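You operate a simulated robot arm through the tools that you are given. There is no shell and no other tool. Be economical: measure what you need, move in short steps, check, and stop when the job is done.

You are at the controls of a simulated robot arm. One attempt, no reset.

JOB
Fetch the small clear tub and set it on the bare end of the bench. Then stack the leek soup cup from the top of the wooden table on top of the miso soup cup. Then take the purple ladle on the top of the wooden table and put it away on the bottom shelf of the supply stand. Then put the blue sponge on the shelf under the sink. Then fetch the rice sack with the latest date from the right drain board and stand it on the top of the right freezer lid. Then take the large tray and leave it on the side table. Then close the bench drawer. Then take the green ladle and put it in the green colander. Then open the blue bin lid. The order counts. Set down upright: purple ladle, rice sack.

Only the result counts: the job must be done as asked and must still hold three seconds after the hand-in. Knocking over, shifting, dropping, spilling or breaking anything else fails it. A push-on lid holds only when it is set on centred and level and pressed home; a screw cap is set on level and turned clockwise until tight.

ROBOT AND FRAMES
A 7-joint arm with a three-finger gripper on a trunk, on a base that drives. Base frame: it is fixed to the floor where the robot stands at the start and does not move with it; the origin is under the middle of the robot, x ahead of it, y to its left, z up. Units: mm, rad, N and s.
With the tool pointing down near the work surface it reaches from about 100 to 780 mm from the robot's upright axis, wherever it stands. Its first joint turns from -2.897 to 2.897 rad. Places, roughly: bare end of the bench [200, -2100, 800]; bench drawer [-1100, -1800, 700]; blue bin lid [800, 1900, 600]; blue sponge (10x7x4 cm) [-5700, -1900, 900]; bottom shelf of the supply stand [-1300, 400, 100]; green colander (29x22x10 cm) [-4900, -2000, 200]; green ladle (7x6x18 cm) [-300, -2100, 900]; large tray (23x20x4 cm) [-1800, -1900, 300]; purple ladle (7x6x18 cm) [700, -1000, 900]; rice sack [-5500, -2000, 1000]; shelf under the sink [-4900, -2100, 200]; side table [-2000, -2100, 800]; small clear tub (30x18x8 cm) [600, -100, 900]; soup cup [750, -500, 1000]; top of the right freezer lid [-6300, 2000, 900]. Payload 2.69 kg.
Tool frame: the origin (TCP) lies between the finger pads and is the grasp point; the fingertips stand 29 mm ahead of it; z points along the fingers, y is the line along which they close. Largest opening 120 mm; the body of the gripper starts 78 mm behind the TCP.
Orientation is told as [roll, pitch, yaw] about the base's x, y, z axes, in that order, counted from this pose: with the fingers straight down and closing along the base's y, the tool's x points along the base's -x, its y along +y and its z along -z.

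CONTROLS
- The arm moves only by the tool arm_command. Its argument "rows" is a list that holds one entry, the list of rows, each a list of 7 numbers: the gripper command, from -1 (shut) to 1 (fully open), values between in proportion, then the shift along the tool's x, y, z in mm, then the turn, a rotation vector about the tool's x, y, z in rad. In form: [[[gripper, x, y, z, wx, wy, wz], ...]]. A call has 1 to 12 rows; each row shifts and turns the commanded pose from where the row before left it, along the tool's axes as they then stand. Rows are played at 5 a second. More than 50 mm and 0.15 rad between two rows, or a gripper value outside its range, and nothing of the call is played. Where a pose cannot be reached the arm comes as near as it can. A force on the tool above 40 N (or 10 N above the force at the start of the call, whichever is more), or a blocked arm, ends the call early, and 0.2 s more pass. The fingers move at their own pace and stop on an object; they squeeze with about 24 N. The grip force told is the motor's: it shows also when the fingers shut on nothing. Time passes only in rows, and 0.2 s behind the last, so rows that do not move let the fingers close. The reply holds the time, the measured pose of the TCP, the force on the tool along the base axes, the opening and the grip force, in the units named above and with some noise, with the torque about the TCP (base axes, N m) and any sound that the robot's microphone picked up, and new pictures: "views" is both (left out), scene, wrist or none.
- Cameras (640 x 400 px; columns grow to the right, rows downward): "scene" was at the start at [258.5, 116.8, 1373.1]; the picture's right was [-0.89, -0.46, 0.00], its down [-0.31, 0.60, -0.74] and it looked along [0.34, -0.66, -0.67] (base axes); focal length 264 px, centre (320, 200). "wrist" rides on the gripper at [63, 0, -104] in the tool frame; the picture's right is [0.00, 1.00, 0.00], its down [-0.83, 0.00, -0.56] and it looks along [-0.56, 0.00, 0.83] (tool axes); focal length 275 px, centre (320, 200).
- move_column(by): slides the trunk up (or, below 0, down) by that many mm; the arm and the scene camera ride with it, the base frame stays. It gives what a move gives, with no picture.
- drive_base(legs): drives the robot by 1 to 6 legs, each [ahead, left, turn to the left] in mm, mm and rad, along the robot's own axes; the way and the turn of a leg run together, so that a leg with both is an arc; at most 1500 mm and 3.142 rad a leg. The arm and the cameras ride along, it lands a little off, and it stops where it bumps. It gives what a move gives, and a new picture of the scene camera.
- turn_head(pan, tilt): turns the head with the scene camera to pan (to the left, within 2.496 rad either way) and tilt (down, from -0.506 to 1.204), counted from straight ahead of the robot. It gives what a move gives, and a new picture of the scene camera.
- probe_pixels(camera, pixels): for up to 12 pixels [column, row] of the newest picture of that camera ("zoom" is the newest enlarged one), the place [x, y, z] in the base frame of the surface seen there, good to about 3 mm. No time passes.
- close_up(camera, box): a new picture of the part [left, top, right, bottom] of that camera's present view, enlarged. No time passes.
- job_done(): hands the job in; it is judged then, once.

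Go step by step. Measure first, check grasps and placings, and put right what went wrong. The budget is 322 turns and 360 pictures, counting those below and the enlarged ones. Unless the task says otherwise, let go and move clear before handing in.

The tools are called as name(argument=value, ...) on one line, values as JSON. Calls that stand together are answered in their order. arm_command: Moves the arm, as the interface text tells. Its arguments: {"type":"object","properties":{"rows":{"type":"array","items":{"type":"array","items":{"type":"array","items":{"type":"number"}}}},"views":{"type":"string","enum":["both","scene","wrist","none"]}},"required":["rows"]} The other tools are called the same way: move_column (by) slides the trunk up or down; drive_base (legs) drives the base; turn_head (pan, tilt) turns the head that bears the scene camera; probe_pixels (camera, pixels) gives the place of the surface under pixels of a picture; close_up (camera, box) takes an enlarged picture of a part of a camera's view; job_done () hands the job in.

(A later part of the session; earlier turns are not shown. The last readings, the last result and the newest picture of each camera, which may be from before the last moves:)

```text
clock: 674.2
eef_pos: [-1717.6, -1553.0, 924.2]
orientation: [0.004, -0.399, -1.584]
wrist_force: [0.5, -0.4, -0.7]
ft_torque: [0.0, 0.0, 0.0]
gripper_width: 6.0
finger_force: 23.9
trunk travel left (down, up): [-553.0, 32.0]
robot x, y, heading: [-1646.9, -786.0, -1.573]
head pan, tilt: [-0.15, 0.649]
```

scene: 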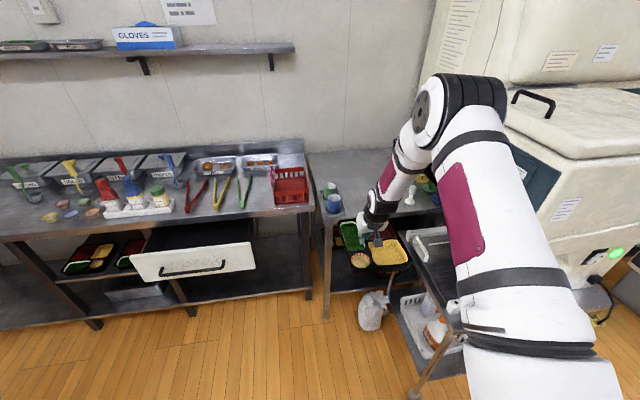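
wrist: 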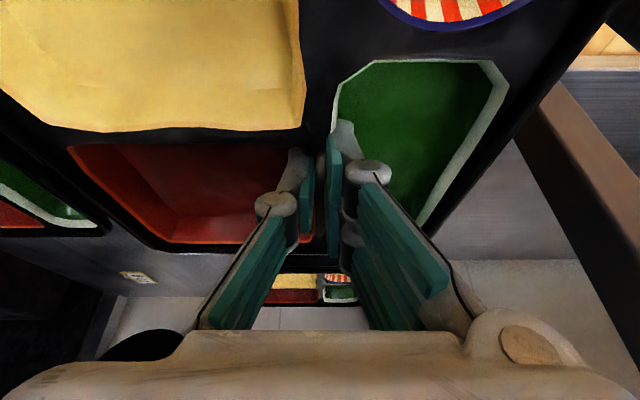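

I plan to set the tray's centre near (-1885,-1985). First I raise it well above the cups (TCP ≈1020), then drive in.

move_column(by=30)

arm_command(rows=[[[-1, -14, -20, -33, 0, 0, 0], [-1, -14, -20, -33, 0, 0, 0], [-1, 0, 0, 0, 0, 0, 0]]], views="none")

drive_base(legs=[[200, 0, 0]])

```text
clock: 675.0
eef_pos: [-1716.5, -1553.0, 953.2]
orientation: [0.003, -0.4, -1.584]
wrist_force: [-0.8, 0.4, -0.6]
ft_torque: [-0.01, 0.01, 0.02]
gripper_width: 6.1
finger_force: 23.7
trunk travel left (down, up): [-583.0, 2.0]
robot x, y, heading: [-1639.5, -792.2, -1.579]
head pan, tilt: [-0.15, 0.649]
```

```text
clock: 675.8
eef_pos: [-1757.2, -1554.4, 1026.6]
orientation: [0.004, -0.399, -1.582]
wrist_force: [0.3, 0.4, -0.4]
ft_torque: [-0.04, -0.01, 0.0]
gripper_width: 6.2
finger_force: 24.0
trunk travel left (down, up): [-583.0, 2.0]
robot x, y, heading: [-1643.4, -788.7, -1.579]
head pan, tilt: [-0.15, 0.649]
```

```text
clock: 677.4
eef_pos: [-1756.5, -1751.8, 1025.5]
orientation: [0.005, -0.402, -1.58]
wrist_force: [-0.3, -0.3, -0.4]
ft_torque: [0.0, -0.03, 0.0]
gripper_width: 6.1
finger_force: 24.1
trunk travel left (down, up): [-583.0, 2.0]
robot x, y, heading: [-1646.3, -988.3, -1.574]
head pan, tilt: [-0.15, 0.649]
```

scene: 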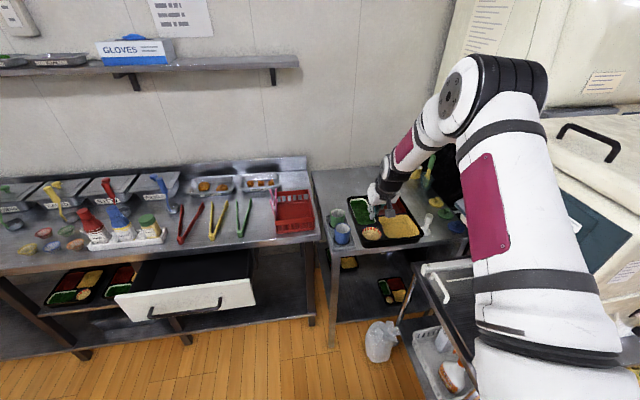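

drive_base(legs=[[130, 0, 0]])

arm_command(rows=[[[-1, -36, -36, 15, 0, 0, 0], [-1, -36, -36, 15, 0, 0, 0], [-1, -36, -36, 15, 0, 0, 0], [-1, 0, 0, 0, 0, 0, 0]]], views="wrist")

turn_head(pan=-0.2, tilt=0.8)

```text
clock: 678.7
eef_pos: [-1756.4, -1885.2, 1025.6]
orientation: [0.005, -0.4, -1.58]
wrist_force: [0.3, 0.4, -0.4]
ft_torque: [-0.02, -0.02, -0.02]
gripper_width: 5.8
finger_force: 23.5
trunk travel left (down, up): [-583.0, 2.0]
robot x, y, heading: [-1644.3, -1116.9, -1.573]
head pan, tilt: [-0.15, 0.649]
```

scene: 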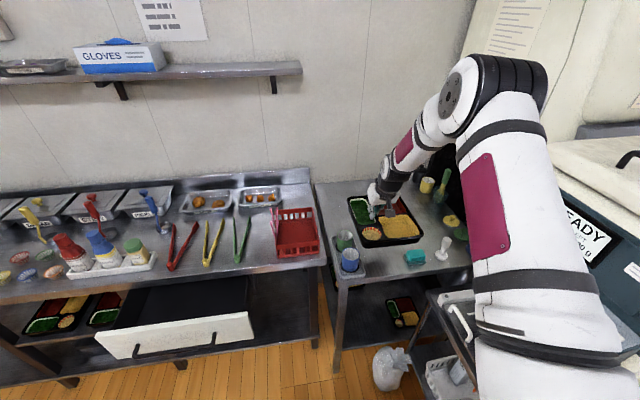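

```text
refused: row 1 steps farther than a row can; nothing moved
```

```text
clock: 679.4
eef_pos: [-1756.3, -1885.1, 1026.2]
orientation: [0.003, -0.399, -1.58]
wrist_force: [-0.5, 1.0, -0.3]
ft_torque: [-0.04, 0.01, -0.01]
gripper_width: 5.9
finger_force: 24.1
trunk travel left (down, up): [-583.0, 2.0]
robot x, y, heading: [-1645.8, -1118.4, -1.57]
head pan, tilt: [-0.201, 0.799]
```

scene: 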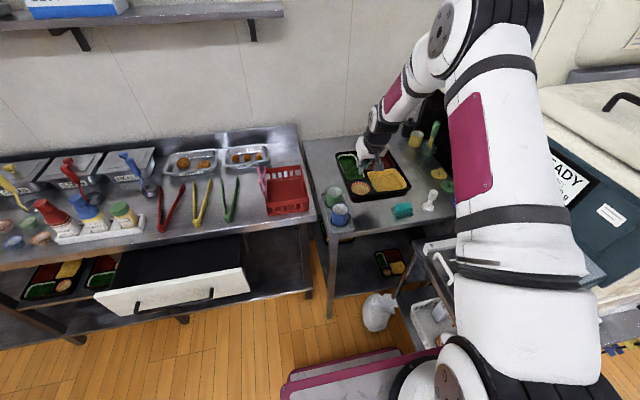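

probe_pixels(camera="scene", pixels=[[345, 222], [352, 215], [333, 195], [403, 210], [415, 140], [430, 200], [438, 172], [447, 187], [330, 235], [312, 150], [390, 205], [343, 208]])

close_up(camera="scene", box=[290, 110, 470, 250])

```text
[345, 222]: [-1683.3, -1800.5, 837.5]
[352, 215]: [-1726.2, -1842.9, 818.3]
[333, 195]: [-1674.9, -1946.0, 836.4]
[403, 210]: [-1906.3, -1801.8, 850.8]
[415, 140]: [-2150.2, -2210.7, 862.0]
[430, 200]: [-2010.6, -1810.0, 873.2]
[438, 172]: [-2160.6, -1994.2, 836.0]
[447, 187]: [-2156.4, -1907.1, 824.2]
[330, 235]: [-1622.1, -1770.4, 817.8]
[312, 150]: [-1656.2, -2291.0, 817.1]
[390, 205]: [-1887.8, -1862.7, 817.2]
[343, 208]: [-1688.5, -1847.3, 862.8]
```

```text
2.86 times, centred on (380, 180) of scene
```

zoom: 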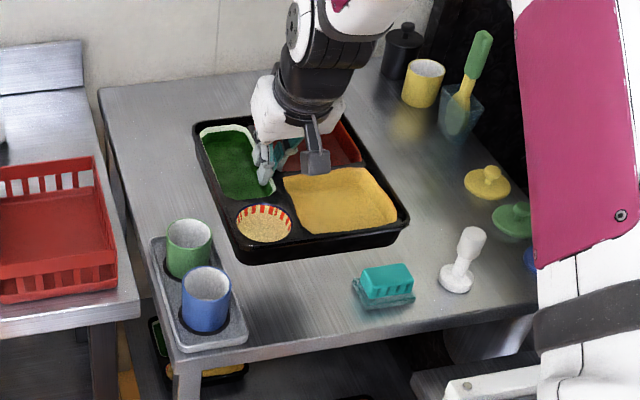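

The free area behind the teal box is ample. I move the tray to centre (-1900,-2010).

drive_base(legs=[[40, 0, 0]])

arm_command(rows=[[[-1, -23, -31, 9.7, 0, 0, 0], [-1, -23, -31, 9.7, 0, 0, 0], [-1, -23, -31, 9.7, 0, 0, 0], [-1, -23, -31, 9.7, 0, 0, 0], [-1, 0, 0, 0, 0, 0, 0]]], views="scene")

```text
clock: 680.2
eef_pos: [-1756.5, -1924.1, 1025.5]
orientation: [0.002, -0.401, -1.58]
wrist_force: [0.3, -0.3, -0.8]
ft_torque: [0.0, 0.0, -0.01]
gripper_width: 5.9
finger_force: 24.0
trunk travel left (down, up): [-583.0, 2.0]
robot x, y, heading: [-1643.3, -1161.9, -1.575]
head pan, tilt: [-0.201, 0.799]
```

scene: 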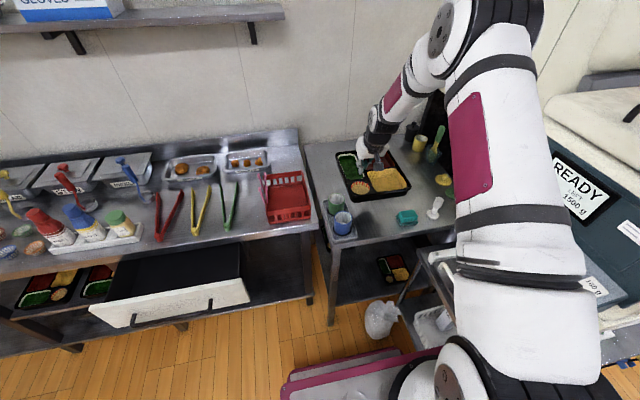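

```text
clock: 681.4
eef_pos: [-1882.4, -2024.1, 1026.8]
orientation: [0.003, -0.396, -1.58]
wrist_force: [-0.4, 0.3, -1.1]
ft_torque: [-0.01, -0.05, 0.01]
gripper_width: 6.1
finger_force: 24.0
trunk travel left (down, up): [-583.0, 2.0]
robot x, y, heading: [-1648.7, -1160.1, -1.571]
head pan, tilt: [-0.201, 0.799]
```

scene: 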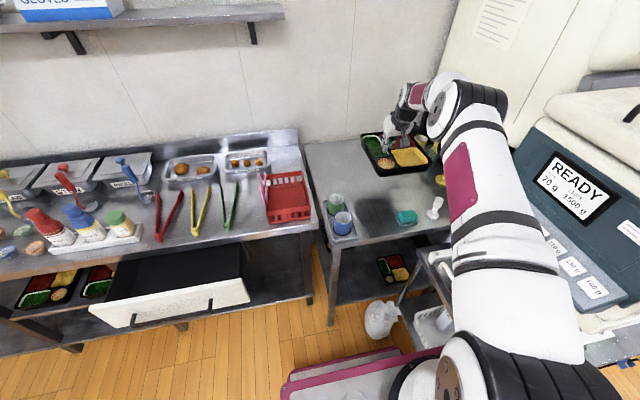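

arm_command(rows=[[[-1, 15.6, 0, 36.8, 0, 0, 0], [-1, 15.6, 0, 36.8, 0, 0, 0], [-1, 15.6, 0, 36.8, 0, 0, 0], [-1, 0, 0, 0, 0, 0, 0]]], views="scene")

close_up(camera="scene", box=[300, 90, 500, 240])

```text
clock: 682.4
eef_pos: [-1882.4, -2023.9, 905.8]
orientation: [0.004, -0.4, -1.581]
wrist_force: [0.4, 0.3, -1.3]
ft_torque: [-0.03, 0.0, 0.06]
gripper_width: 5.7
finger_force: 24.2
trunk travel left (down, up): [-583.0, 2.0]
robot x, y, heading: [-1645.3, -1160.2, -1.576]
head pan, tilt: [-0.201, 0.799]
```

scene: 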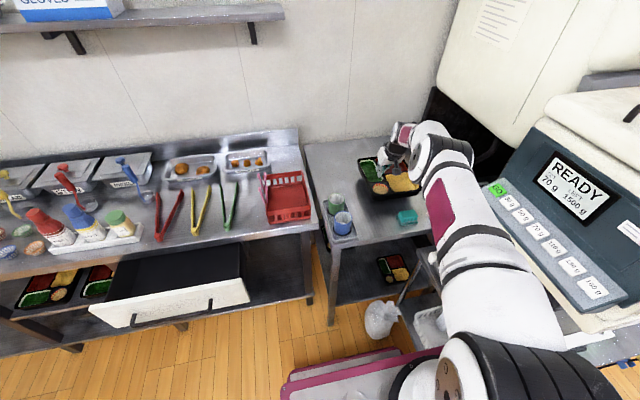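

```text
2.67 times, centred on (400, 165) of scene
```

zoom: 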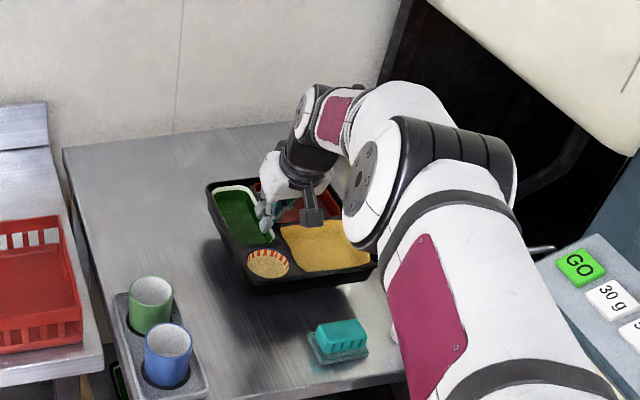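

probe_pixels(camera="scene", pixels=[[425, 160], [418, 175], [440, 185], [450, 160], [430, 200], [435, 225], [460, 175]])

```text
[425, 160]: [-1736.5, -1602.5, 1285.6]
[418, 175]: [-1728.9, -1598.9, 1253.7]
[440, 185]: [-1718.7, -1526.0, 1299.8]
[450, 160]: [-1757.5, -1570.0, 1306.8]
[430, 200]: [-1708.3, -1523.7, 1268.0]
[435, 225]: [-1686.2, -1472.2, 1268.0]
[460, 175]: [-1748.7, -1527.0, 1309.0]
```

The elbow is high (1250+), with no conflict. I lower the rest of the way.

arm_command(rows=[[[-1, 9.7, 0, 23, 0, 0, 0], [-1, 3, 0, 7, 0, 0, 0], [-1, 1.5, 0, 3.5, 0, 0, 0], [-1, 1, 0, 2, 0, 0, 0], [-1, 0, 0, 0, 0, 0, 0]]], views="none")

```text
clock: 683.6
eef_pos: [-1880.9, -2024.2, 868.3]
orientation: [0.002, -0.401, -1.581]
wrist_force: [-0.7, 1.9, 8.5]
ft_torque: [0.35, -0.02, -0.01]
gripper_width: 5.9
finger_force: 23.9
trunk travel left (down, up): [-583.0, 2.0]
robot x, y, heading: [-1645.3, -1160.0, -1.575]
head pan, tilt: [-0.201, 0.799]
```

Touched down at z 868. I open slightly and lift along the tool axis.

arm_command(rows=[[[-0.75, 0, 0, 0, 0, 0, 0], [-0.6, 0, 0, 0, 0, 0, 0], [-0.6, 0, 0, 0, 0, 0, 0], [-0.6, 0, 0, -15, 0, 0, 0], [-0.6, -10, 0, -40, 0, 0, 0], [-0.6, -10, 0, -45, 0, 0, 0], [-0.6, -10, 0, -45, 0, 0, 0], [-0.6, 0, 0, 0, 0, 0, 0]]], views="both")

```text
clock: 685.4
eef_pos: [-1882.1, -1996.8, 1011.0]
orientation: [0.003, -0.399, -1.579]
wrist_force: [-0.2, 0.7, -0.5]
ft_torque: [-0.02, 0.02, -0.01]
gripper_width: 23.9
finger_force: 0.1
trunk travel left (down, up): [-583.0, 2.0]
robot x, y, heading: [-1646.5, -1155.5, -1.573]
head pan, tilt: [-0.201, 0.799]
```

scene: 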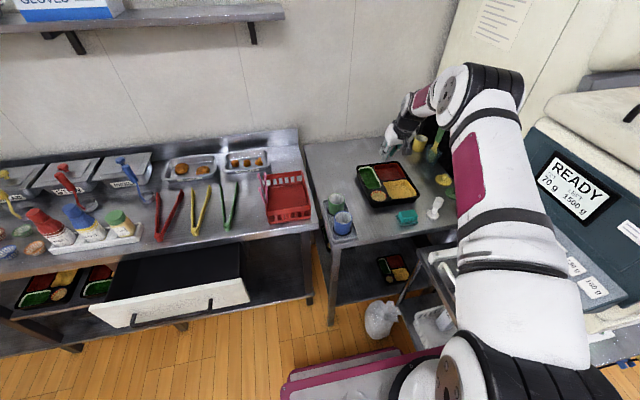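
wrist: 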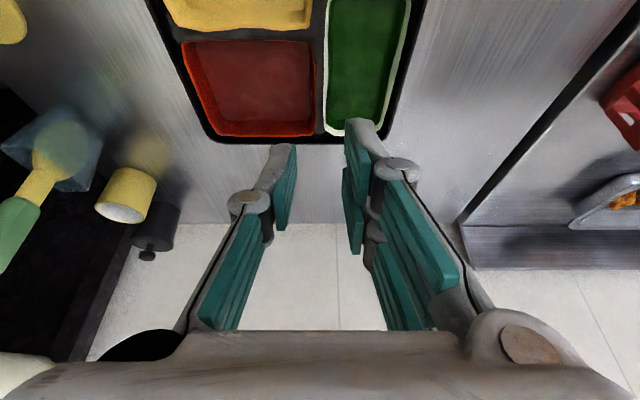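

The tray rests on the side table. Next is the bench drawer: I back off, sidestep to x≈-1060 and look at it.

drive_base(legs=[[-330, 0, 0], [0, 590, 0]])

turn_head(pan=0.1, tilt=0.75)

```text
clock: 690.5
eef_pos: [-1303.0, -1664.5, 1010.7]
orientation: [0.003, -0.4, -1.582]
wrist_force: [-0.6, 0.6, -0.2]
ft_torque: [-0.03, 0.01, -0.01]
gripper_width: 24.0
finger_force: 0.1
trunk travel left (down, up): [-583.0, 2.0]
robot x, y, heading: [-1067.3, -831.4, -1.576]
head pan, tilt: [-0.201, 0.799]
```

scene: 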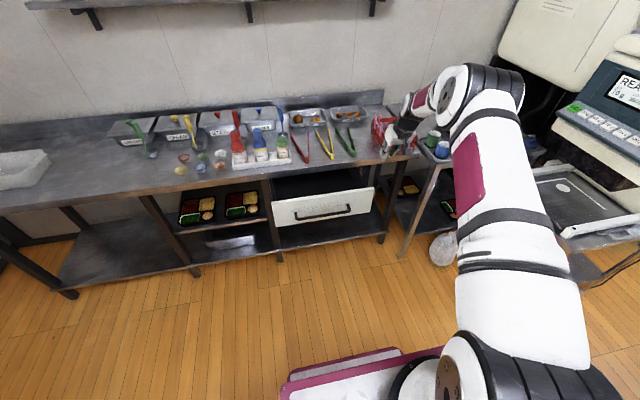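

```text
clock: 691.3
eef_pos: [-1304.0, -1666.0, 1011.8]
orientation: [0.005, -0.399, -1.583]
wrist_force: [-0.6, -1.1, 0.3]
ft_torque: [0.0, 0.0, -0.01]
gripper_width: 24.1
finger_force: 0.1
trunk travel left (down, up): [-583.0, 2.0]
robot x, y, heading: [-1063.1, -827.7, -1.578]
head pan, tilt: [0.099, 0.75]
```

scene: 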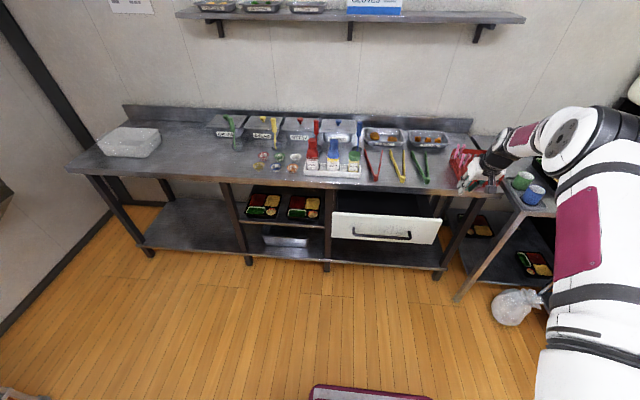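

probe_pixels(camera="scene", pixels=[[335, 225], [435, 230], [385, 222], [383, 238], [400, 238], [385, 205], [333, 212], [438, 218], [385, 190], [420, 185]])

```text
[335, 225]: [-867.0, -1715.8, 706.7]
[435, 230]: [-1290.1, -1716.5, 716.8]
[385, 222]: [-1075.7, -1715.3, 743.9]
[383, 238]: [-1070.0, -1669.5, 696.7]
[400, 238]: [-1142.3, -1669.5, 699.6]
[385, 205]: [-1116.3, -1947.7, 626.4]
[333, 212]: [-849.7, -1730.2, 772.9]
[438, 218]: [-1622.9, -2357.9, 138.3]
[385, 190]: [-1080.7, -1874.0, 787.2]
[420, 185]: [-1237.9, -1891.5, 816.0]
```

The drawer front is at y -1716 (x -862…-1290), with the handle bar at y -1670. I'll push the face above the handle with closed fingertips. I bring the hand back and over to x≈-1076, tilt it and lower.

arm_command(rows=[[[-1, 34, 30, -14.4, 0, 0, 0], [-1, 34, 30, -14.4, 0, 0, 0], [-1, 34, 30, -14.4, 0, 0, 0], [-1, 34, 30, -14.4, 0, 0, 0], [-1, 34, 30, -14.4, 0, 0, 0], [-1, 0, 40, 0, 0, -0.14, 0], [-1, 0, 38, 0, 0, -0.14, 0], [-1, 0, 0, 0, 0, -0.14, 0], [-1, 0, 0, 0, 0, -0.14, 0], [-1, 0, 0, 0, 0, 0, 0]]], views="none")

move_column(by=-240)

turn_head(pan=0.0, tilt=0.8)

```text
clock: 693.5
eef_pos: [-1074.0, -1483.2, 1011.1]
orientation: [0.008, -0.959, -1.587]
wrist_force: [1.1, 0.5, 0.3]
ft_torque: [0.0, -0.02, 0.0]
gripper_width: 0.0
finger_force: 23.9
trunk travel left (down, up): [-583.0, 2.0]
robot x, y, heading: [-1068.5, -830.4, -1.582]
head pan, tilt: [0.099, 0.75]
```

```text
clock: 696.0
eef_pos: [-1074.5, -1594.1, 771.4]
orientation: [0.005, -0.959, -1.586]
wrist_force: [-0.1, -0.7, 0.4]
ft_torque: [0.02, 0.02, 0.01]
gripper_width: 0.0
finger_force: 24.5
trunk travel left (down, up): [-343.0, 242.0]
robot x, y, heading: [-1067.5, -829.1, -1.579]
head pan, tilt: [0.099, 0.75]
```

```text
clock: 696.7
eef_pos: [-1074.0, -1594.9, 771.1]
orientation: [0.005, -0.959, -1.587]
wrist_force: [-0.2, -0.7, 1.1]
ft_torque: [0.0, 0.02, -0.02]
gripper_width: 0.0
finger_force: 24.2
trunk travel left (down, up): [-343.0, 242.0]
robot x, y, heading: [-1063.0, -826.6, -1.58]
head pan, tilt: [0.0, 0.799]
```

scene: 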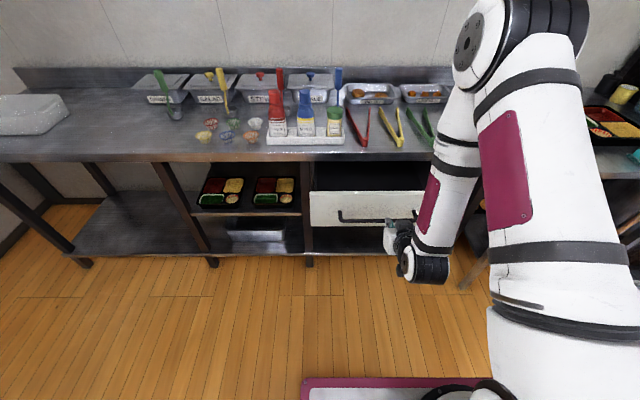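

The fingertips are aligned above the handle, 97 mm from the face. I drive forward to push the drawer shut; the force limit will stop me at the end.

drive_base(legs=[[245, 0, 0]])

```text
clock: 698.5
eef_pos: [-1077.3, -1839.2, 772.7]
orientation: [0.005, -0.961, -1.586]
wrist_force: [-1.2, 0.0, 0.1]
ft_torque: [0.05, -0.04, -0.01]
gripper_width: 0.1
finger_force: 23.8
trunk travel left (down, up): [-343.0, 242.0]
robot x, y, heading: [-1066.0, -1072.2, -1.581]
head pan, tilt: [0.0, 0.799]
```

scene: 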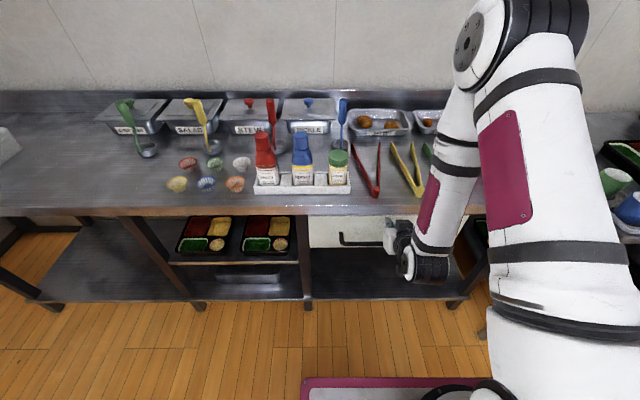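

drive_base(legs=[[25, 0, 0]])

probe_pixels(camera="scene", pixels=[[330, 230], [350, 225], [320, 240], [280, 212], [330, 210]])

```text
clock: 699.6
eef_pos: [-1076.1, -1857.4, 765.7]
orientation: [0.006, -0.939, -1.588]
wrist_force: [0.4, -0.5, -0.1]
ft_torque: [0.0, 0.0, -0.05]
gripper_width: 0.1
finger_force: 24.2
trunk travel left (down, up): [-343.0, 242.0]
robot x, y, heading: [-1066.4, -1094.8, -1.581]
head pan, tilt: [0.0, 0.799]
stopped in leg 1: the force on the tool passed its limit at 43 N (the readings are from after the stop); the commanded pose is now the measured one
```

scene: 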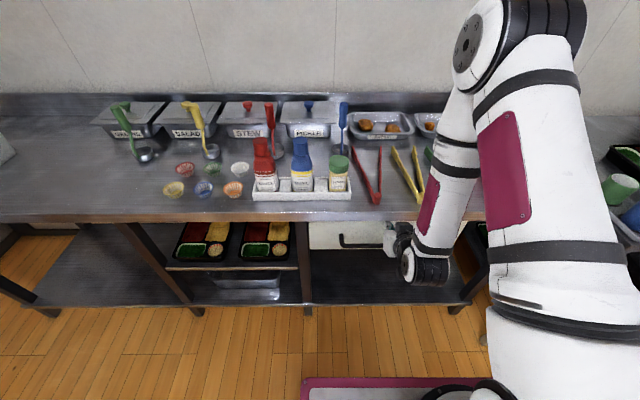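

```text
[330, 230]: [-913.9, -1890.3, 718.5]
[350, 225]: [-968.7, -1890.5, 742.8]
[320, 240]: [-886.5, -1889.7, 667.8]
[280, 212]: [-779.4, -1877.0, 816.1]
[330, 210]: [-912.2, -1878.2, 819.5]
```

The drawer front is now at y -1890 (just behind the bench edge) and 43 N built up. I push once more to confirm it's home.

drive_base(legs=[[15, 0, 0]])

probe_pixels(camera="scene", pixels=[[330, 230], [350, 225], [320, 240]])

```text
clock: 700.4
eef_pos: [-1076.1, -1858.1, 762.6]
orientation: [0.01, -0.921, -1.59]
wrist_force: [-1.0, 2.3, 0.7]
ft_torque: [-0.01, -0.02, 0.01]
gripper_width: 0.4
finger_force: 24.9
trunk travel left (down, up): [-343.0, 242.0]
robot x, y, heading: [-1070.3, -1104.6, -1.58]
head pan, tilt: [0.0, 0.799]
stopped in leg 1: the force on the tool passed its limit at 53 N (the readings are from after the stop); the commanded pose is now the measured one
```

scene: 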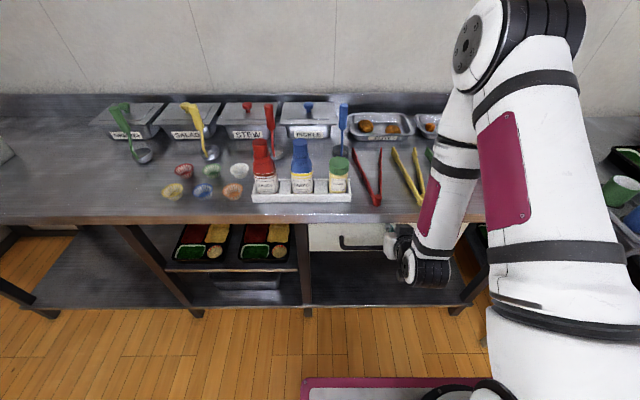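

```text
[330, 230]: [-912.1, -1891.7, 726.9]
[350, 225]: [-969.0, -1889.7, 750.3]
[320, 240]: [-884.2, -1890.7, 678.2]
```

The drawer is against its stop, so it's closed. Next, the green ladle: I'll take it with a level hand (as with the purple one). I back off, reset the hand, turn to face −x and drive east.

drive_base(legs=[[-270, 0, 0]])

arm_command(rows=[[[0, 0, 0, -30, 0, 0.13, 0], [0, 0, 0, -30, 0, 0.13, 0], [0, 0, 0, -30, 0, 0.13, 0], [0, 0, 0, -30, 0, 0.13, 0], [0, 0, 0, -30, 0, 0.13, 0], [0, 0, 0, 0, 0, 0.13, 0], [0, 0, 0, 0, 0, 0.13, 0], [0, 0, 0, 0, 0, 0, 0]]], views="none")

move_column(by=175)

drive_base(legs=[[0, 0, -1.56], [-1270, 0, 0]])

```text
clock: 702.3
eef_pos: [-1072.5, -1585.8, 763.5]
orientation: [0.009, -0.924, -1.585]
wrist_force: [-0.7, -0.5, 1.1]
ft_torque: [-0.03, 0.02, 0.0]
gripper_width: 0.0
finger_force: 24.0
trunk travel left (down, up): [-343.0, 242.0]
robot x, y, heading: [-1061.4, -834.6, -1.576]
head pan, tilt: [0.0, 0.799]
```

scene: 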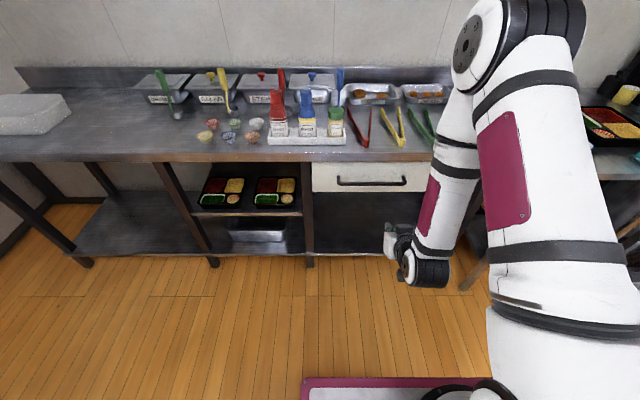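

```text
clock: 704.1
eef_pos: [-1071.2, -1520.5, 872.5]
orientation: [0.007, -0.012, -1.578]
wrist_force: [0.2, -0.5, 0.1]
ft_torque: [0.02, 0.01, 0.0]
gripper_width: 60.0
finger_force: 0.1
out of reach, approached as far as the arm can: row 1, 2
trunk travel left (down, up): [-343.0, 242.0]
robot x, y, heading: [-1067.9, -832.2, -1.574]
head pan, tilt: [0.0, 0.799]
```

```text
clock: 706.0
eef_pos: [-1071.8, -1519.8, 1045.9]
orientation: [0.005, -0.013, -1.577]
wrist_force: [0.2, 0.0, 0.4]
ft_torque: [0.0, 0.02, 0.0]
gripper_width: 60.0
finger_force: 0.1
trunk travel left (down, up): [-518.0, 67.0]
robot x, y, heading: [-1067.6, -831.8, -1.57]
head pan, tilt: [0.0, 0.799]
```

```text
clock: 715.1
eef_pos: [-629.3, -799.1, 1048.1]
orientation: [0.005, -0.012, -3.113]
wrist_force: [-0.8, -0.2, -0.2]
ft_torque: [0.0, 0.01, 0.03]
gripper_width: 59.9
finger_force: 0.1
trunk travel left (down, up): [-518.0, 67.0]
robot x, y, heading: [58.0, -782.0, -3.107]
head pan, tilt: [0.0, 0.799]
stopped in leg 2: the robot was blocked; the commanded pose is now the measured one
```

scene: 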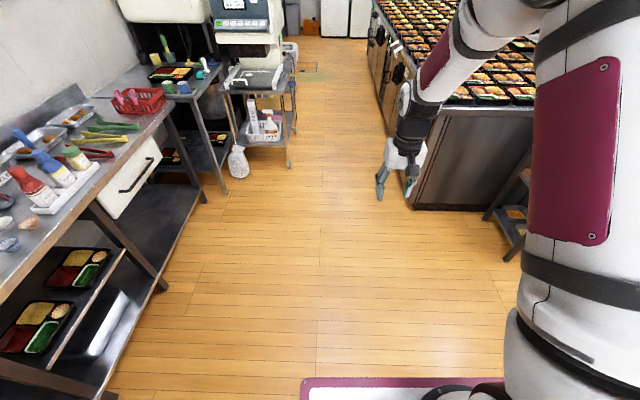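

My rear touched the wooden table's frame. I pull ahead, go down to the bench lane, then check that the cups are still stacked.

drive_base(legs=[[60, 0, -0.03], [0, 750, 0]])

turn_head(pan=-2.3, tilt=0.5)

arm_command(rows=[[[0.2, 0, 0, 0, 0, 0, 0.143], [0.2, 0, 0, 0, 0, 0, 0.143], [0.2, 0, 0, 0, 0, 0, 0.143], [0.2, 0, 0, 0, 0, 0, 0.143], [0.2, 0, 0, 0, 0, 0, 0.143], [0.2, 0, 0, 0, 0, 0, 0.143], [0.2, 0, 0, 0, 0, 0, 0.143], [0.2, 0, 0, 0, 0, 0, 0.143], [0.2, 0, 0, 0, 0, 0, 0.143], [0.2, 0, 0, 0, 0, 0, 0.143], [0.2, 0, 0, 0, 0, 0, 0.14], [0.2, 0, 0, 0, 0, 0, 0]]], views="none")

```text
clock: 719.7
eef_pos: [-685.6, -1536.7, 1047.3]
orientation: [0.005, -0.013, -3.129]
wrist_force: [-0.7, 0.0, 1.2]
ft_torque: [0.02, 0.01, 0.0]
gripper_width: 60.1
finger_force: 0.1
trunk travel left (down, up): [-518.0, 67.0]
robot x, y, heading: [-2.9, -1533.7, -3.13]
head pan, tilt: [0.0, 0.799]
```

scene: 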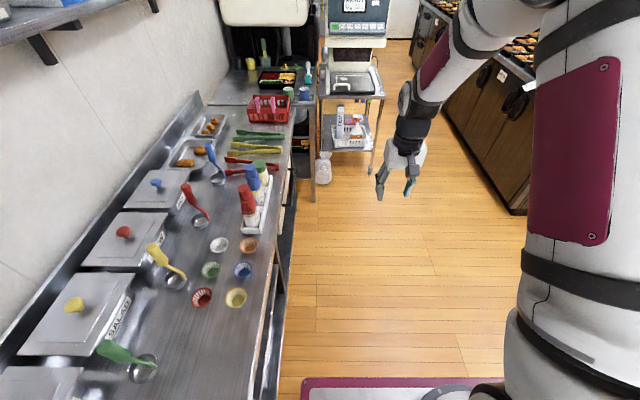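

```text
clock: 721.8
eef_pos: [-686.7, -1536.5, 1048.9]
orientation: [0.005, -0.013, -3.13]
wrist_force: [0.2, 1.0, -0.9]
ft_torque: [-0.02, -0.01, -0.05]
gripper_width: 59.9
finger_force: 0.0
trunk travel left (down, up): [-518.0, 67.0]
robot x, y, heading: [-2.5, -1529.6, -3.13]
head pan, tilt: [-2.3, 0.499]
```

scene: 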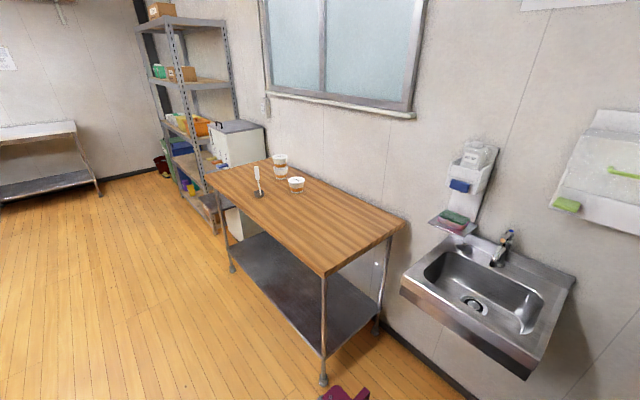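

```text
clock: 724.4
eef_pos: [-686.5, -1536.2, 1048.9]
orientation: [0.012, 0.005, 1.581]
wrist_force: [-0.6, 0.5, -0.7]
ft_torque: [0.0, 0.0, -0.03]
gripper_width: 71.8
finger_force: 0.1
trunk travel left (down, up): [-518.0, 67.0]
robot x, y, heading: [-0.7, -1529.1, -3.132]
head pan, tilt: [-2.3, 0.499]
```

The cups are still neatly stacked. Now I tilt the hand to level (pointing at the bench) and back up to x≈150.

arm_command(rows=[[[0.2, 0, 0, 0, 0, 0.143, 0], [0.2, 0, 0, 0, 0, 0.143, 0], [0.2, 0, 0, 0, 0, 0.143, 0], [0.2, 0, 0, 0, 0, 0.143, 0], [0.2, 0, 0, 0, 0, 0.143, 0], [0.2, 0, 0, 0, 0, 0.143, 0], [0.2, 0, 0, 0, 0, 0.143, 0], [0.2, 0, 0, 0, 0, 0.143, 0], [0.2, 0, 0, 0, 0, 0.143, 0], [0.2, 0, 0, 0, 0, 0.143, 0], [0.2, 0, 0, 0, 0, 0.13, 0], [0.2, 0, 0, 0, 0, 0, 0]]], views="none")

drive_base(legs=[[-200, 0, 0]])

arm_command(rows=[[[0.2, 0, -42, 0, 0, 0, 0], [0.2, 0, -42, 0, 0, 0, 0], [0.2, 0, -42, 0, 0, 0, 0], [0.2, 0, -35, 0, 0, 0, 0], [0.2, 0, 0, 0, 0, 0, 0]]], views="wrist")

```text
clock: 727.0
eef_pos: [-686.7, -1537.2, 1048.0]
orientation: [1.279, 1.559, 2.864]
wrist_force: [0.1, 0.1, -0.2]
ft_torque: [0.01, -0.01, -0.01]
gripper_width: 72.1
finger_force: 0.0
trunk travel left (down, up): [-518.0, 67.0]
robot x, y, heading: [-1.7, -1529.4, -3.126]
head pan, tilt: [-2.3, 0.499]
```

```text
clock: 728.6
eef_pos: [-488.1, -1533.4, 1048.3]
orientation: [1.154, 1.555, 2.736]
wrist_force: [0.1, 0.1, 0.2]
ft_torque: [0.01, 0.01, 0.02]
gripper_width: 72.2
finger_force: 0.0
trunk travel left (down, up): [-518.0, 67.0]
robot x, y, heading: [195.6, -1525.9, -3.132]
head pan, tilt: [-2.3, 0.499]
```

scene: 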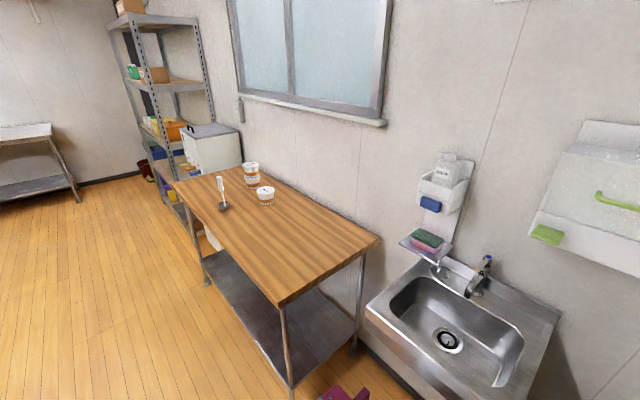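

```text
clock: 729.8
eef_pos: [-325.5, -1530.6, 1045.5]
orientation: [1.153, 1.556, 2.735]
wrist_force: [0.1, 0.6, 0.3]
ft_torque: [0.01, -0.01, 0.0]
gripper_width: 72.2
finger_force: 0.0
trunk travel left (down, up): [-518.0, 67.0]
robot x, y, heading: [199.1, -1527.2, -3.131]
head pan, tilt: [-2.3, 0.499]
```

wrist: 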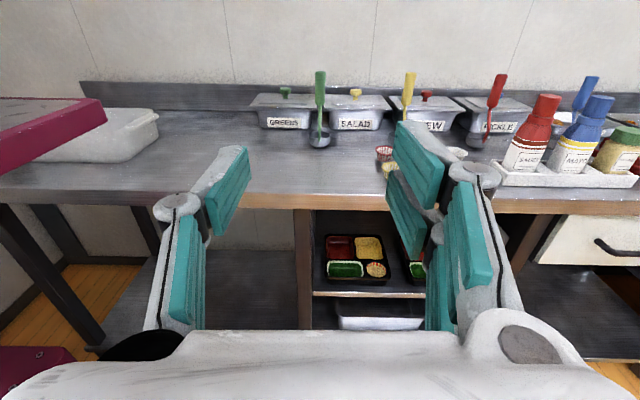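

probe_pixels(camera="wrist", pixels=[[320, 75], [320, 90], [320, 105], [316, 90], [325, 90], [320, 138], [320, 146], [310, 138], [331, 138]])

```text
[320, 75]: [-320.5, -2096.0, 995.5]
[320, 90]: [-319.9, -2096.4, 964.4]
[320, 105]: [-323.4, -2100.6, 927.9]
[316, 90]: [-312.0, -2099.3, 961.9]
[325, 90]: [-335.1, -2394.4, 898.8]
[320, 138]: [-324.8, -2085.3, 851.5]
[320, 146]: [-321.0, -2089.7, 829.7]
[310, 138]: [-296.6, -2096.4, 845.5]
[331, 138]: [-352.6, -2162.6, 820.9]
```

The handle axis is at (-320,-2107). I lower to z≈968 and slide in.

arm_command(rows=[[[0.2, -38, 0, 10, 0, 0, 0], [0.2, -38, -5, 10, 0, 0, 0], [0.2, 0, 0, 47, 0, 0, 0], [0.2, 0, 0, 47, 0, 0, 0], [0.2, 0, 0, 47, 0, 0, 0], [0.2, 0, 0, 47, 0, 0, 0], [0.2, 0, 0, 47, 0, 0, 0], [0.2, 0, 0, 47, 0, 0, 0], [0.2, 0, 0, 47, 0, 0, 0], [0.2, 0, 0, 47, 0, 0, 0], [0.2, 0, 0, 47, 0, 0, 0], [0.2, 0, 0, 0, 0, 0, 0]]], views="wrist")

```text
clock: 732.4
eef_pos: [-317.4, -1978.3, 970.1]
orientation: [1.12, 1.556, 2.701]
wrist_force: [-0.2, 0.7, -1.1]
ft_torque: [-0.01, 0.04, -0.03]
gripper_width: 72.2
finger_force: 0.1
trunk travel left (down, up): [-518.0, 67.0]
robot x, y, heading: [201.1, -1528.8, -3.137]
head pan, tilt: [-2.3, 0.499]
```

wrist: 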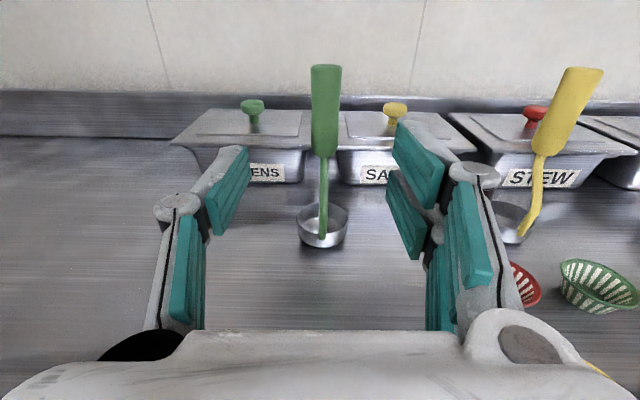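

arm_command(rows=[[[0.2, 0, 2, 43, 0, 0, 0], [0.2, 0, 0, 43, 0, 0, 0], [0.2, 0, 0, 40, 0, 0, 0], [0.2, 0, 0, 0, 0, 0, 0], [-0.4, 0, 0, 0, 0, 0, 0], [-1, 0, 0, 0, 0, 0, 0], [-1, 0, 0, 0, 0, 0, 0], [-1, 0, 0, 0, 0, 0, 0], [-1, 20, 0, 0, 0, 0, 0], [-1, 30, 0, 0, 0, 0, 0], [-1, 0, 0, 0, 0, 0, 0]]], views="wrist")

```text
clock: 734.8
eef_pos: [-316.7, -2100.4, 1017.4]
orientation: [1.11, 1.56, 2.69]
wrist_force: [0.3, -0.3, -0.8]
ft_torque: [0.01, 0.01, -0.03]
gripper_width: 22.4
finger_force: 24.5
trunk travel left (down, up): [-518.0, 67.0]
robot x, y, heading: [197.0, -1527.7, -3.134]
head pan, tilt: [-2.3, 0.499]
```

wrist: 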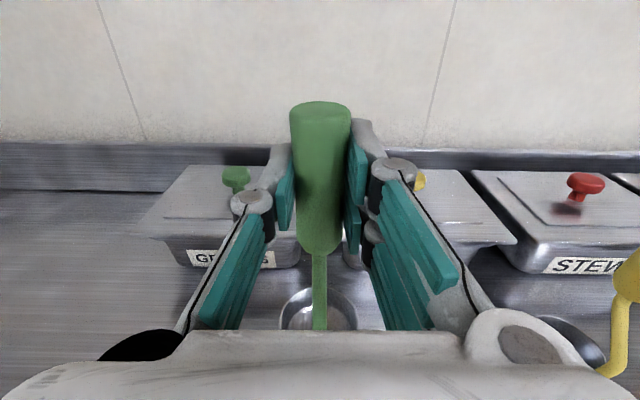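

The green ladle is held. I withdraw, drive west a bit, then sidestep to the aisle and go west.

arm_command(rows=[[[-1, 0, 0, -47, 0, 0, 0], [-1, 0, 0, -47, 0, 0, 0], [-1, 0, 0, -47, 0, 0, 0], [-1, 0, 0, -47, 0, 0, 0], [-1, 0, 0, -47, 0, 0, 0], [-1, 0, 0, -47, 0, 0, 0], [-1, 0, 0, -47, 0, 0, 0], [-1, 0, 0, -47, 0, 0, 0], [-1, 0, 0, -47, 0, 0, 0], [-1, 0, 0, 0, 0, 0, 0]]], views="none")

drive_base(legs=[[600, 0, 0], [0, -690, 0], [1400, 0, 0]])

turn_head(pan=0.2, tilt=0.6)

```text
clock: 737.0
eef_pos: [-322.5, -1675.5, 1018.8]
orientation: [1.154, 1.559, 2.734]
wrist_force: [-0.4, 0.9, -1.1]
ft_torque: [0.04, -0.01, 0.01]
gripper_width: 22.1
finger_force: 23.9
trunk travel left (down, up): [-518.0, 67.0]
robot x, y, heading: [202.5, -1532.1, -3.132]
head pan, tilt: [-2.3, 0.499]
```

```text
clock: 750.5
eef_pos: [-2345.1, -985.8, 1018.8]
orientation: [1.152, 1.557, 2.723]
wrist_force: [0.0, -0.6, -0.9]
ft_torque: [0.01, -0.02, -0.01]
gripper_width: 22.1
finger_force: 24.5
trunk travel left (down, up): [-518.0, 67.0]
robot x, y, heading: [-1822.0, -846.3, 3.143]
head pan, tilt: [-2.3, 0.499]
```

scene: 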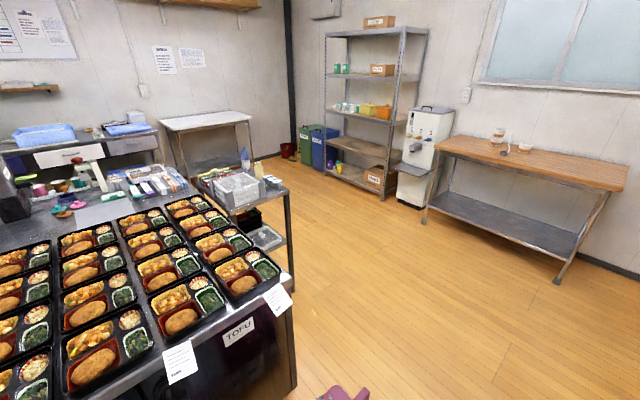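

```text
clock: 752.7
eef_pos: [-2344.5, -985.8, 1019.3]
orientation: [1.149, 1.558, 2.721]
wrist_force: [0.4, -0.1, -1.3]
ft_torque: [0.02, -0.02, -0.01]
gripper_width: 22.2
finger_force: 24.4
trunk travel left (down, up): [-518.0, 67.0]
robot x, y, heading: [-1821.6, -842.1, 3.142]
head pan, tilt: [0.201, 0.6]
```

scene: 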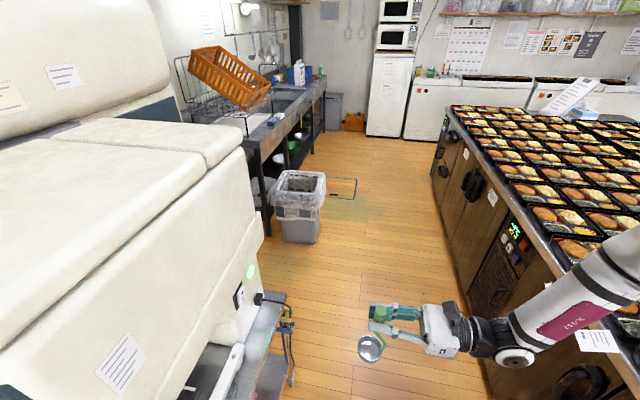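

drive_base(legs=[[1400, 0, 0], [1100, 0, 0]])

turn_head(pan=0.7, tilt=0.7)

```text
clock: 764.9
eef_pos: [-4835.2, -940.3, 1019.3]
orientation: [1.147, 1.558, 2.7]
wrist_force: [-0.5, -0.1, -1.9]
ft_torque: [-0.01, -0.01, -0.01]
gripper_width: 21.9
finger_force: 24.1
trunk travel left (down, up): [-518.0, 67.0]
robot x, y, heading: [-4310.3, -806.4, 3.125]
head pan, tilt: [0.201, 0.6]
```

scene: 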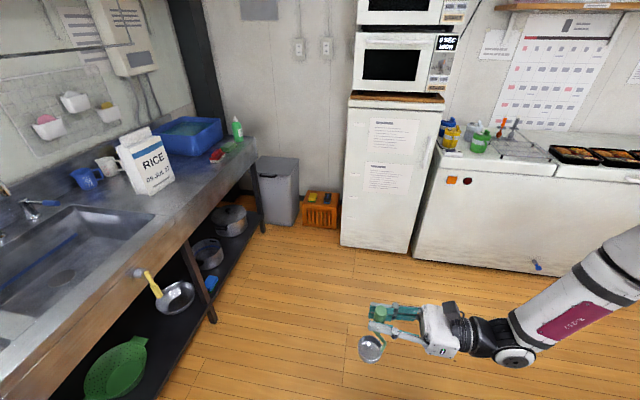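

```text
clock: 765.8
eef_pos: [-4834.8, -940.1, 1018.8]
orientation: [1.145, 1.556, 2.699]
wrist_force: [-0.1, 0.0, -1.0]
ft_torque: [-0.01, 0.01, 0.01]
gripper_width: 22.1
finger_force: 24.3
trunk travel left (down, up): [-518.0, 67.0]
robot x, y, heading: [-4309.3, -807.6, 3.12]
head pan, tilt: [0.7, 0.7]
```

scene: 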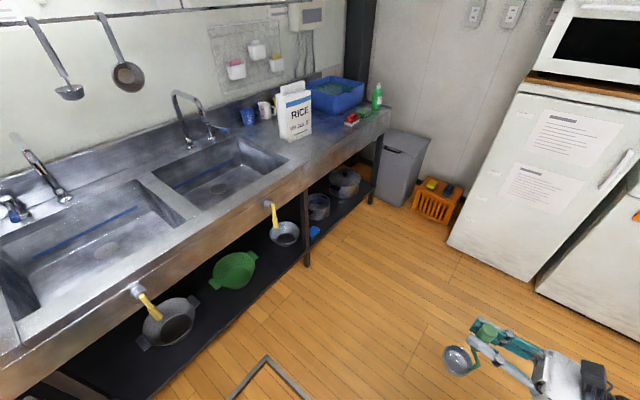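

probe_pixels(camera="scene", pixels=[[233, 265], [233, 288], [210, 285], [257, 258], [232, 253], [274, 222], [270, 205], [150, 305], [136, 290], [200, 255], [225, 250], [240, 275]])

close_up(camera="scene", box=[120, 190, 340, 360])

```text
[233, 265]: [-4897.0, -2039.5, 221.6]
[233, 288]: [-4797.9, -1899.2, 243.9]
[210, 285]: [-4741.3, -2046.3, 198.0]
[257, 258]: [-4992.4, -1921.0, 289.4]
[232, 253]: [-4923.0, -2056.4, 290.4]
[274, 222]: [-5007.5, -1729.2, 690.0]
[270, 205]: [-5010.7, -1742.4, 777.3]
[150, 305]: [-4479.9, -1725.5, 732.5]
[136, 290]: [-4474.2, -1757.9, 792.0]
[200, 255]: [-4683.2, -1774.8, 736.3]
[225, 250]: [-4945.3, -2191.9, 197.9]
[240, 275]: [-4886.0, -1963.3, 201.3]
```

```text
2.35 times, centred on (230, 275) of scene
```

zoom: 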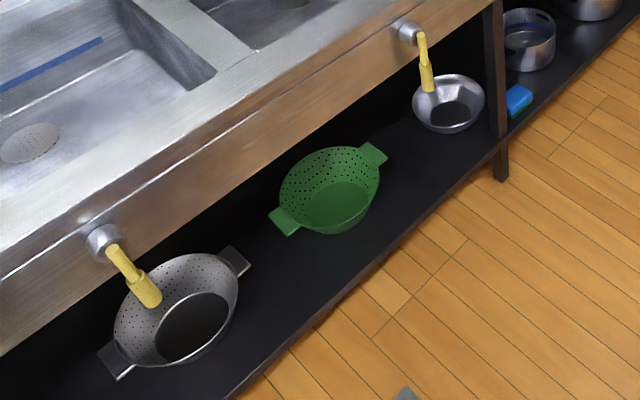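

The colander's flat bottom is at (-4886,-1965), z≈201, with its rim at 290. I'll stand the ladle inside: ladle bottom = TCP−147. I lower the trunk and hand to TCP≈465 in the aisle first.

probe_pixels(camera="scene", pixels=[[215, 190], [110, 250], [245, 225], [290, 195]])

move_column(by=-400)

arm_command(rows=[[[-1, -40, 0, 0, 0, 0, 0], [-1, -40, 0, 0, 0, 0, 0], [-1, -40, 0, 0, 0, 0, 0], [-1, -35, 0, 0, 0, 0, 0], [-1, 0, 0, 0, 0, 0, 0]]], views="none")

```text
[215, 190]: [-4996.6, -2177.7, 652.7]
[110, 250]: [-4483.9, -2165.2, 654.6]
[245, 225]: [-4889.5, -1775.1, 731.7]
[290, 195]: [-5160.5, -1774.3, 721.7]
```

```text
clock: 769.6
eef_pos: [-4863.0, -939.0, 617.9]
orientation: [1.33, 1.559, 2.884]
wrist_force: [-0.1, 0.4, -1.1]
ft_torque: [0.0, -0.02, 0.02]
gripper_width: 22.0
finger_force: 24.3
trunk travel left (down, up): [-118.0, 467.0]
robot x, y, heading: [-4311.7, -805.6, 3.123]
head pan, tilt: [0.7, 0.7]
```

```text
clock: 770.9
eef_pos: [-4865.9, -937.1, 463.9]
orientation: [1.304, 1.558, 2.86]
wrist_force: [0.2, 0.1, -1.3]
ft_torque: [0.05, 0.0, 0.03]
gripper_width: 22.3
finger_force: 23.9
trunk travel left (down, up): [-118.0, 467.0]
robot x, y, heading: [-4309.2, -810.1, 3.122]
head pan, tilt: [0.7, 0.7]
```

drive_base(legs=[[20, 400, 0.018], [0, 275, 0]])

arm_command(rows=[[[-1, 0, 0, 0, 0, 0, 0]]], views="wrist")

turn_head(pan=0.4, tilt=0.9)

```text
clock: 774.9
eef_pos: [-4890.0, -1616.8, 464.1]
orientation: [1.314, 1.558, 2.885]
wrist_force: [-0.1, -0.6, -0.7]
ft_torque: [0.03, -0.05, 0.0]
gripper_width: 22.0
finger_force: 23.9
trunk travel left (down, up): [-118.0, 467.0]
robot x, y, heading: [-4335.1, -1483.8, 3.139]
head pan, tilt: [0.7, 0.7]
```

scene: 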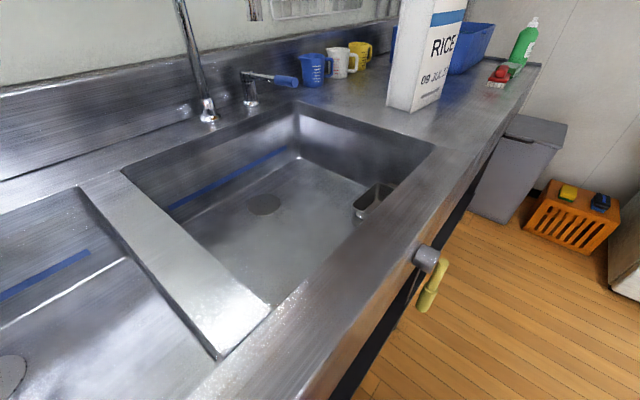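

```text
clock: 775.3
eef_pos: [-4890.8, -1617.4, 464.6]
orientation: [1.274, 1.559, 2.839]
wrist_force: [-0.5, -0.8, -0.8]
ft_torque: [-0.02, -0.02, 0.04]
gripper_width: 22.0
finger_force: 23.9
trunk travel left (down, up): [-118.0, 467.0]
robot x, y, heading: [-4337.5, -1479.2, 3.139]
head pan, tilt: [0.7, 0.7]
```

wrist: 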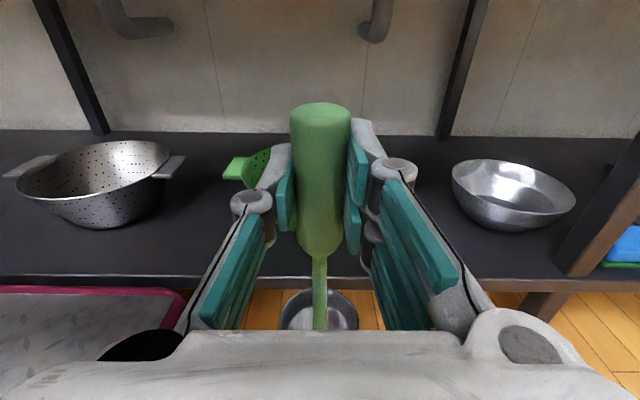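

```text
clock: 776.1
eef_pos: [-4891.5, -1618.1, 463.7]
orientation: [1.309, 1.56, 2.879]
wrist_force: [0.3, -0.1, -0.5]
ft_torque: [0.02, 0.03, 0.01]
gripper_width: 21.9
finger_force: 24.3
trunk travel left (down, up): [-118.0, 467.0]
robot x, y, heading: [-4335.7, -1480.1, 3.13]
head pan, tilt: [0.4, 0.901]
```

scene: 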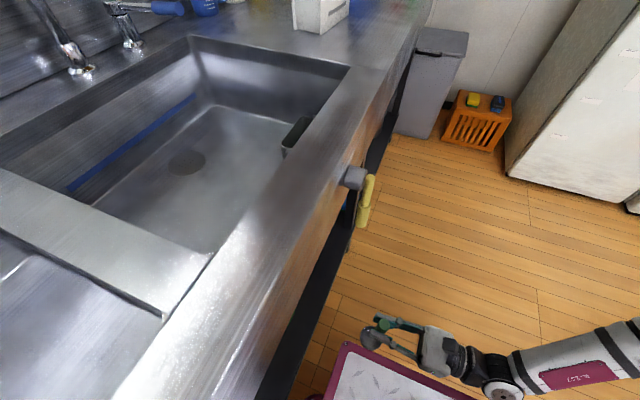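

probe_pixels(camera="wrist", pixels=[[233, 168], [262, 158], [272, 185], [258, 150], [372, 150], [280, 225], [358, 232]])

close_up(camera="wrist", box=[210, 120, 430, 290])

```text
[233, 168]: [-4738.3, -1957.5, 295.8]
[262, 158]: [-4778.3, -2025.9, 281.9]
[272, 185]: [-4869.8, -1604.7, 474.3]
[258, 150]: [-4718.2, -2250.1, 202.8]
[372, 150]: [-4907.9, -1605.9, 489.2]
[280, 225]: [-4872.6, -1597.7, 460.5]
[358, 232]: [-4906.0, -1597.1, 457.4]
```

```text
2.35 times, centred on (320, 205) of wrist
```

zoom: 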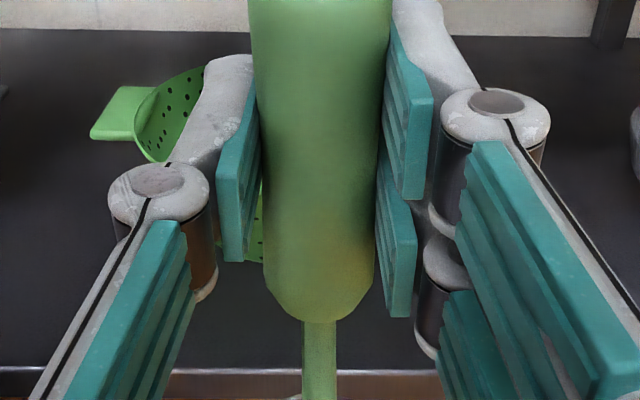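

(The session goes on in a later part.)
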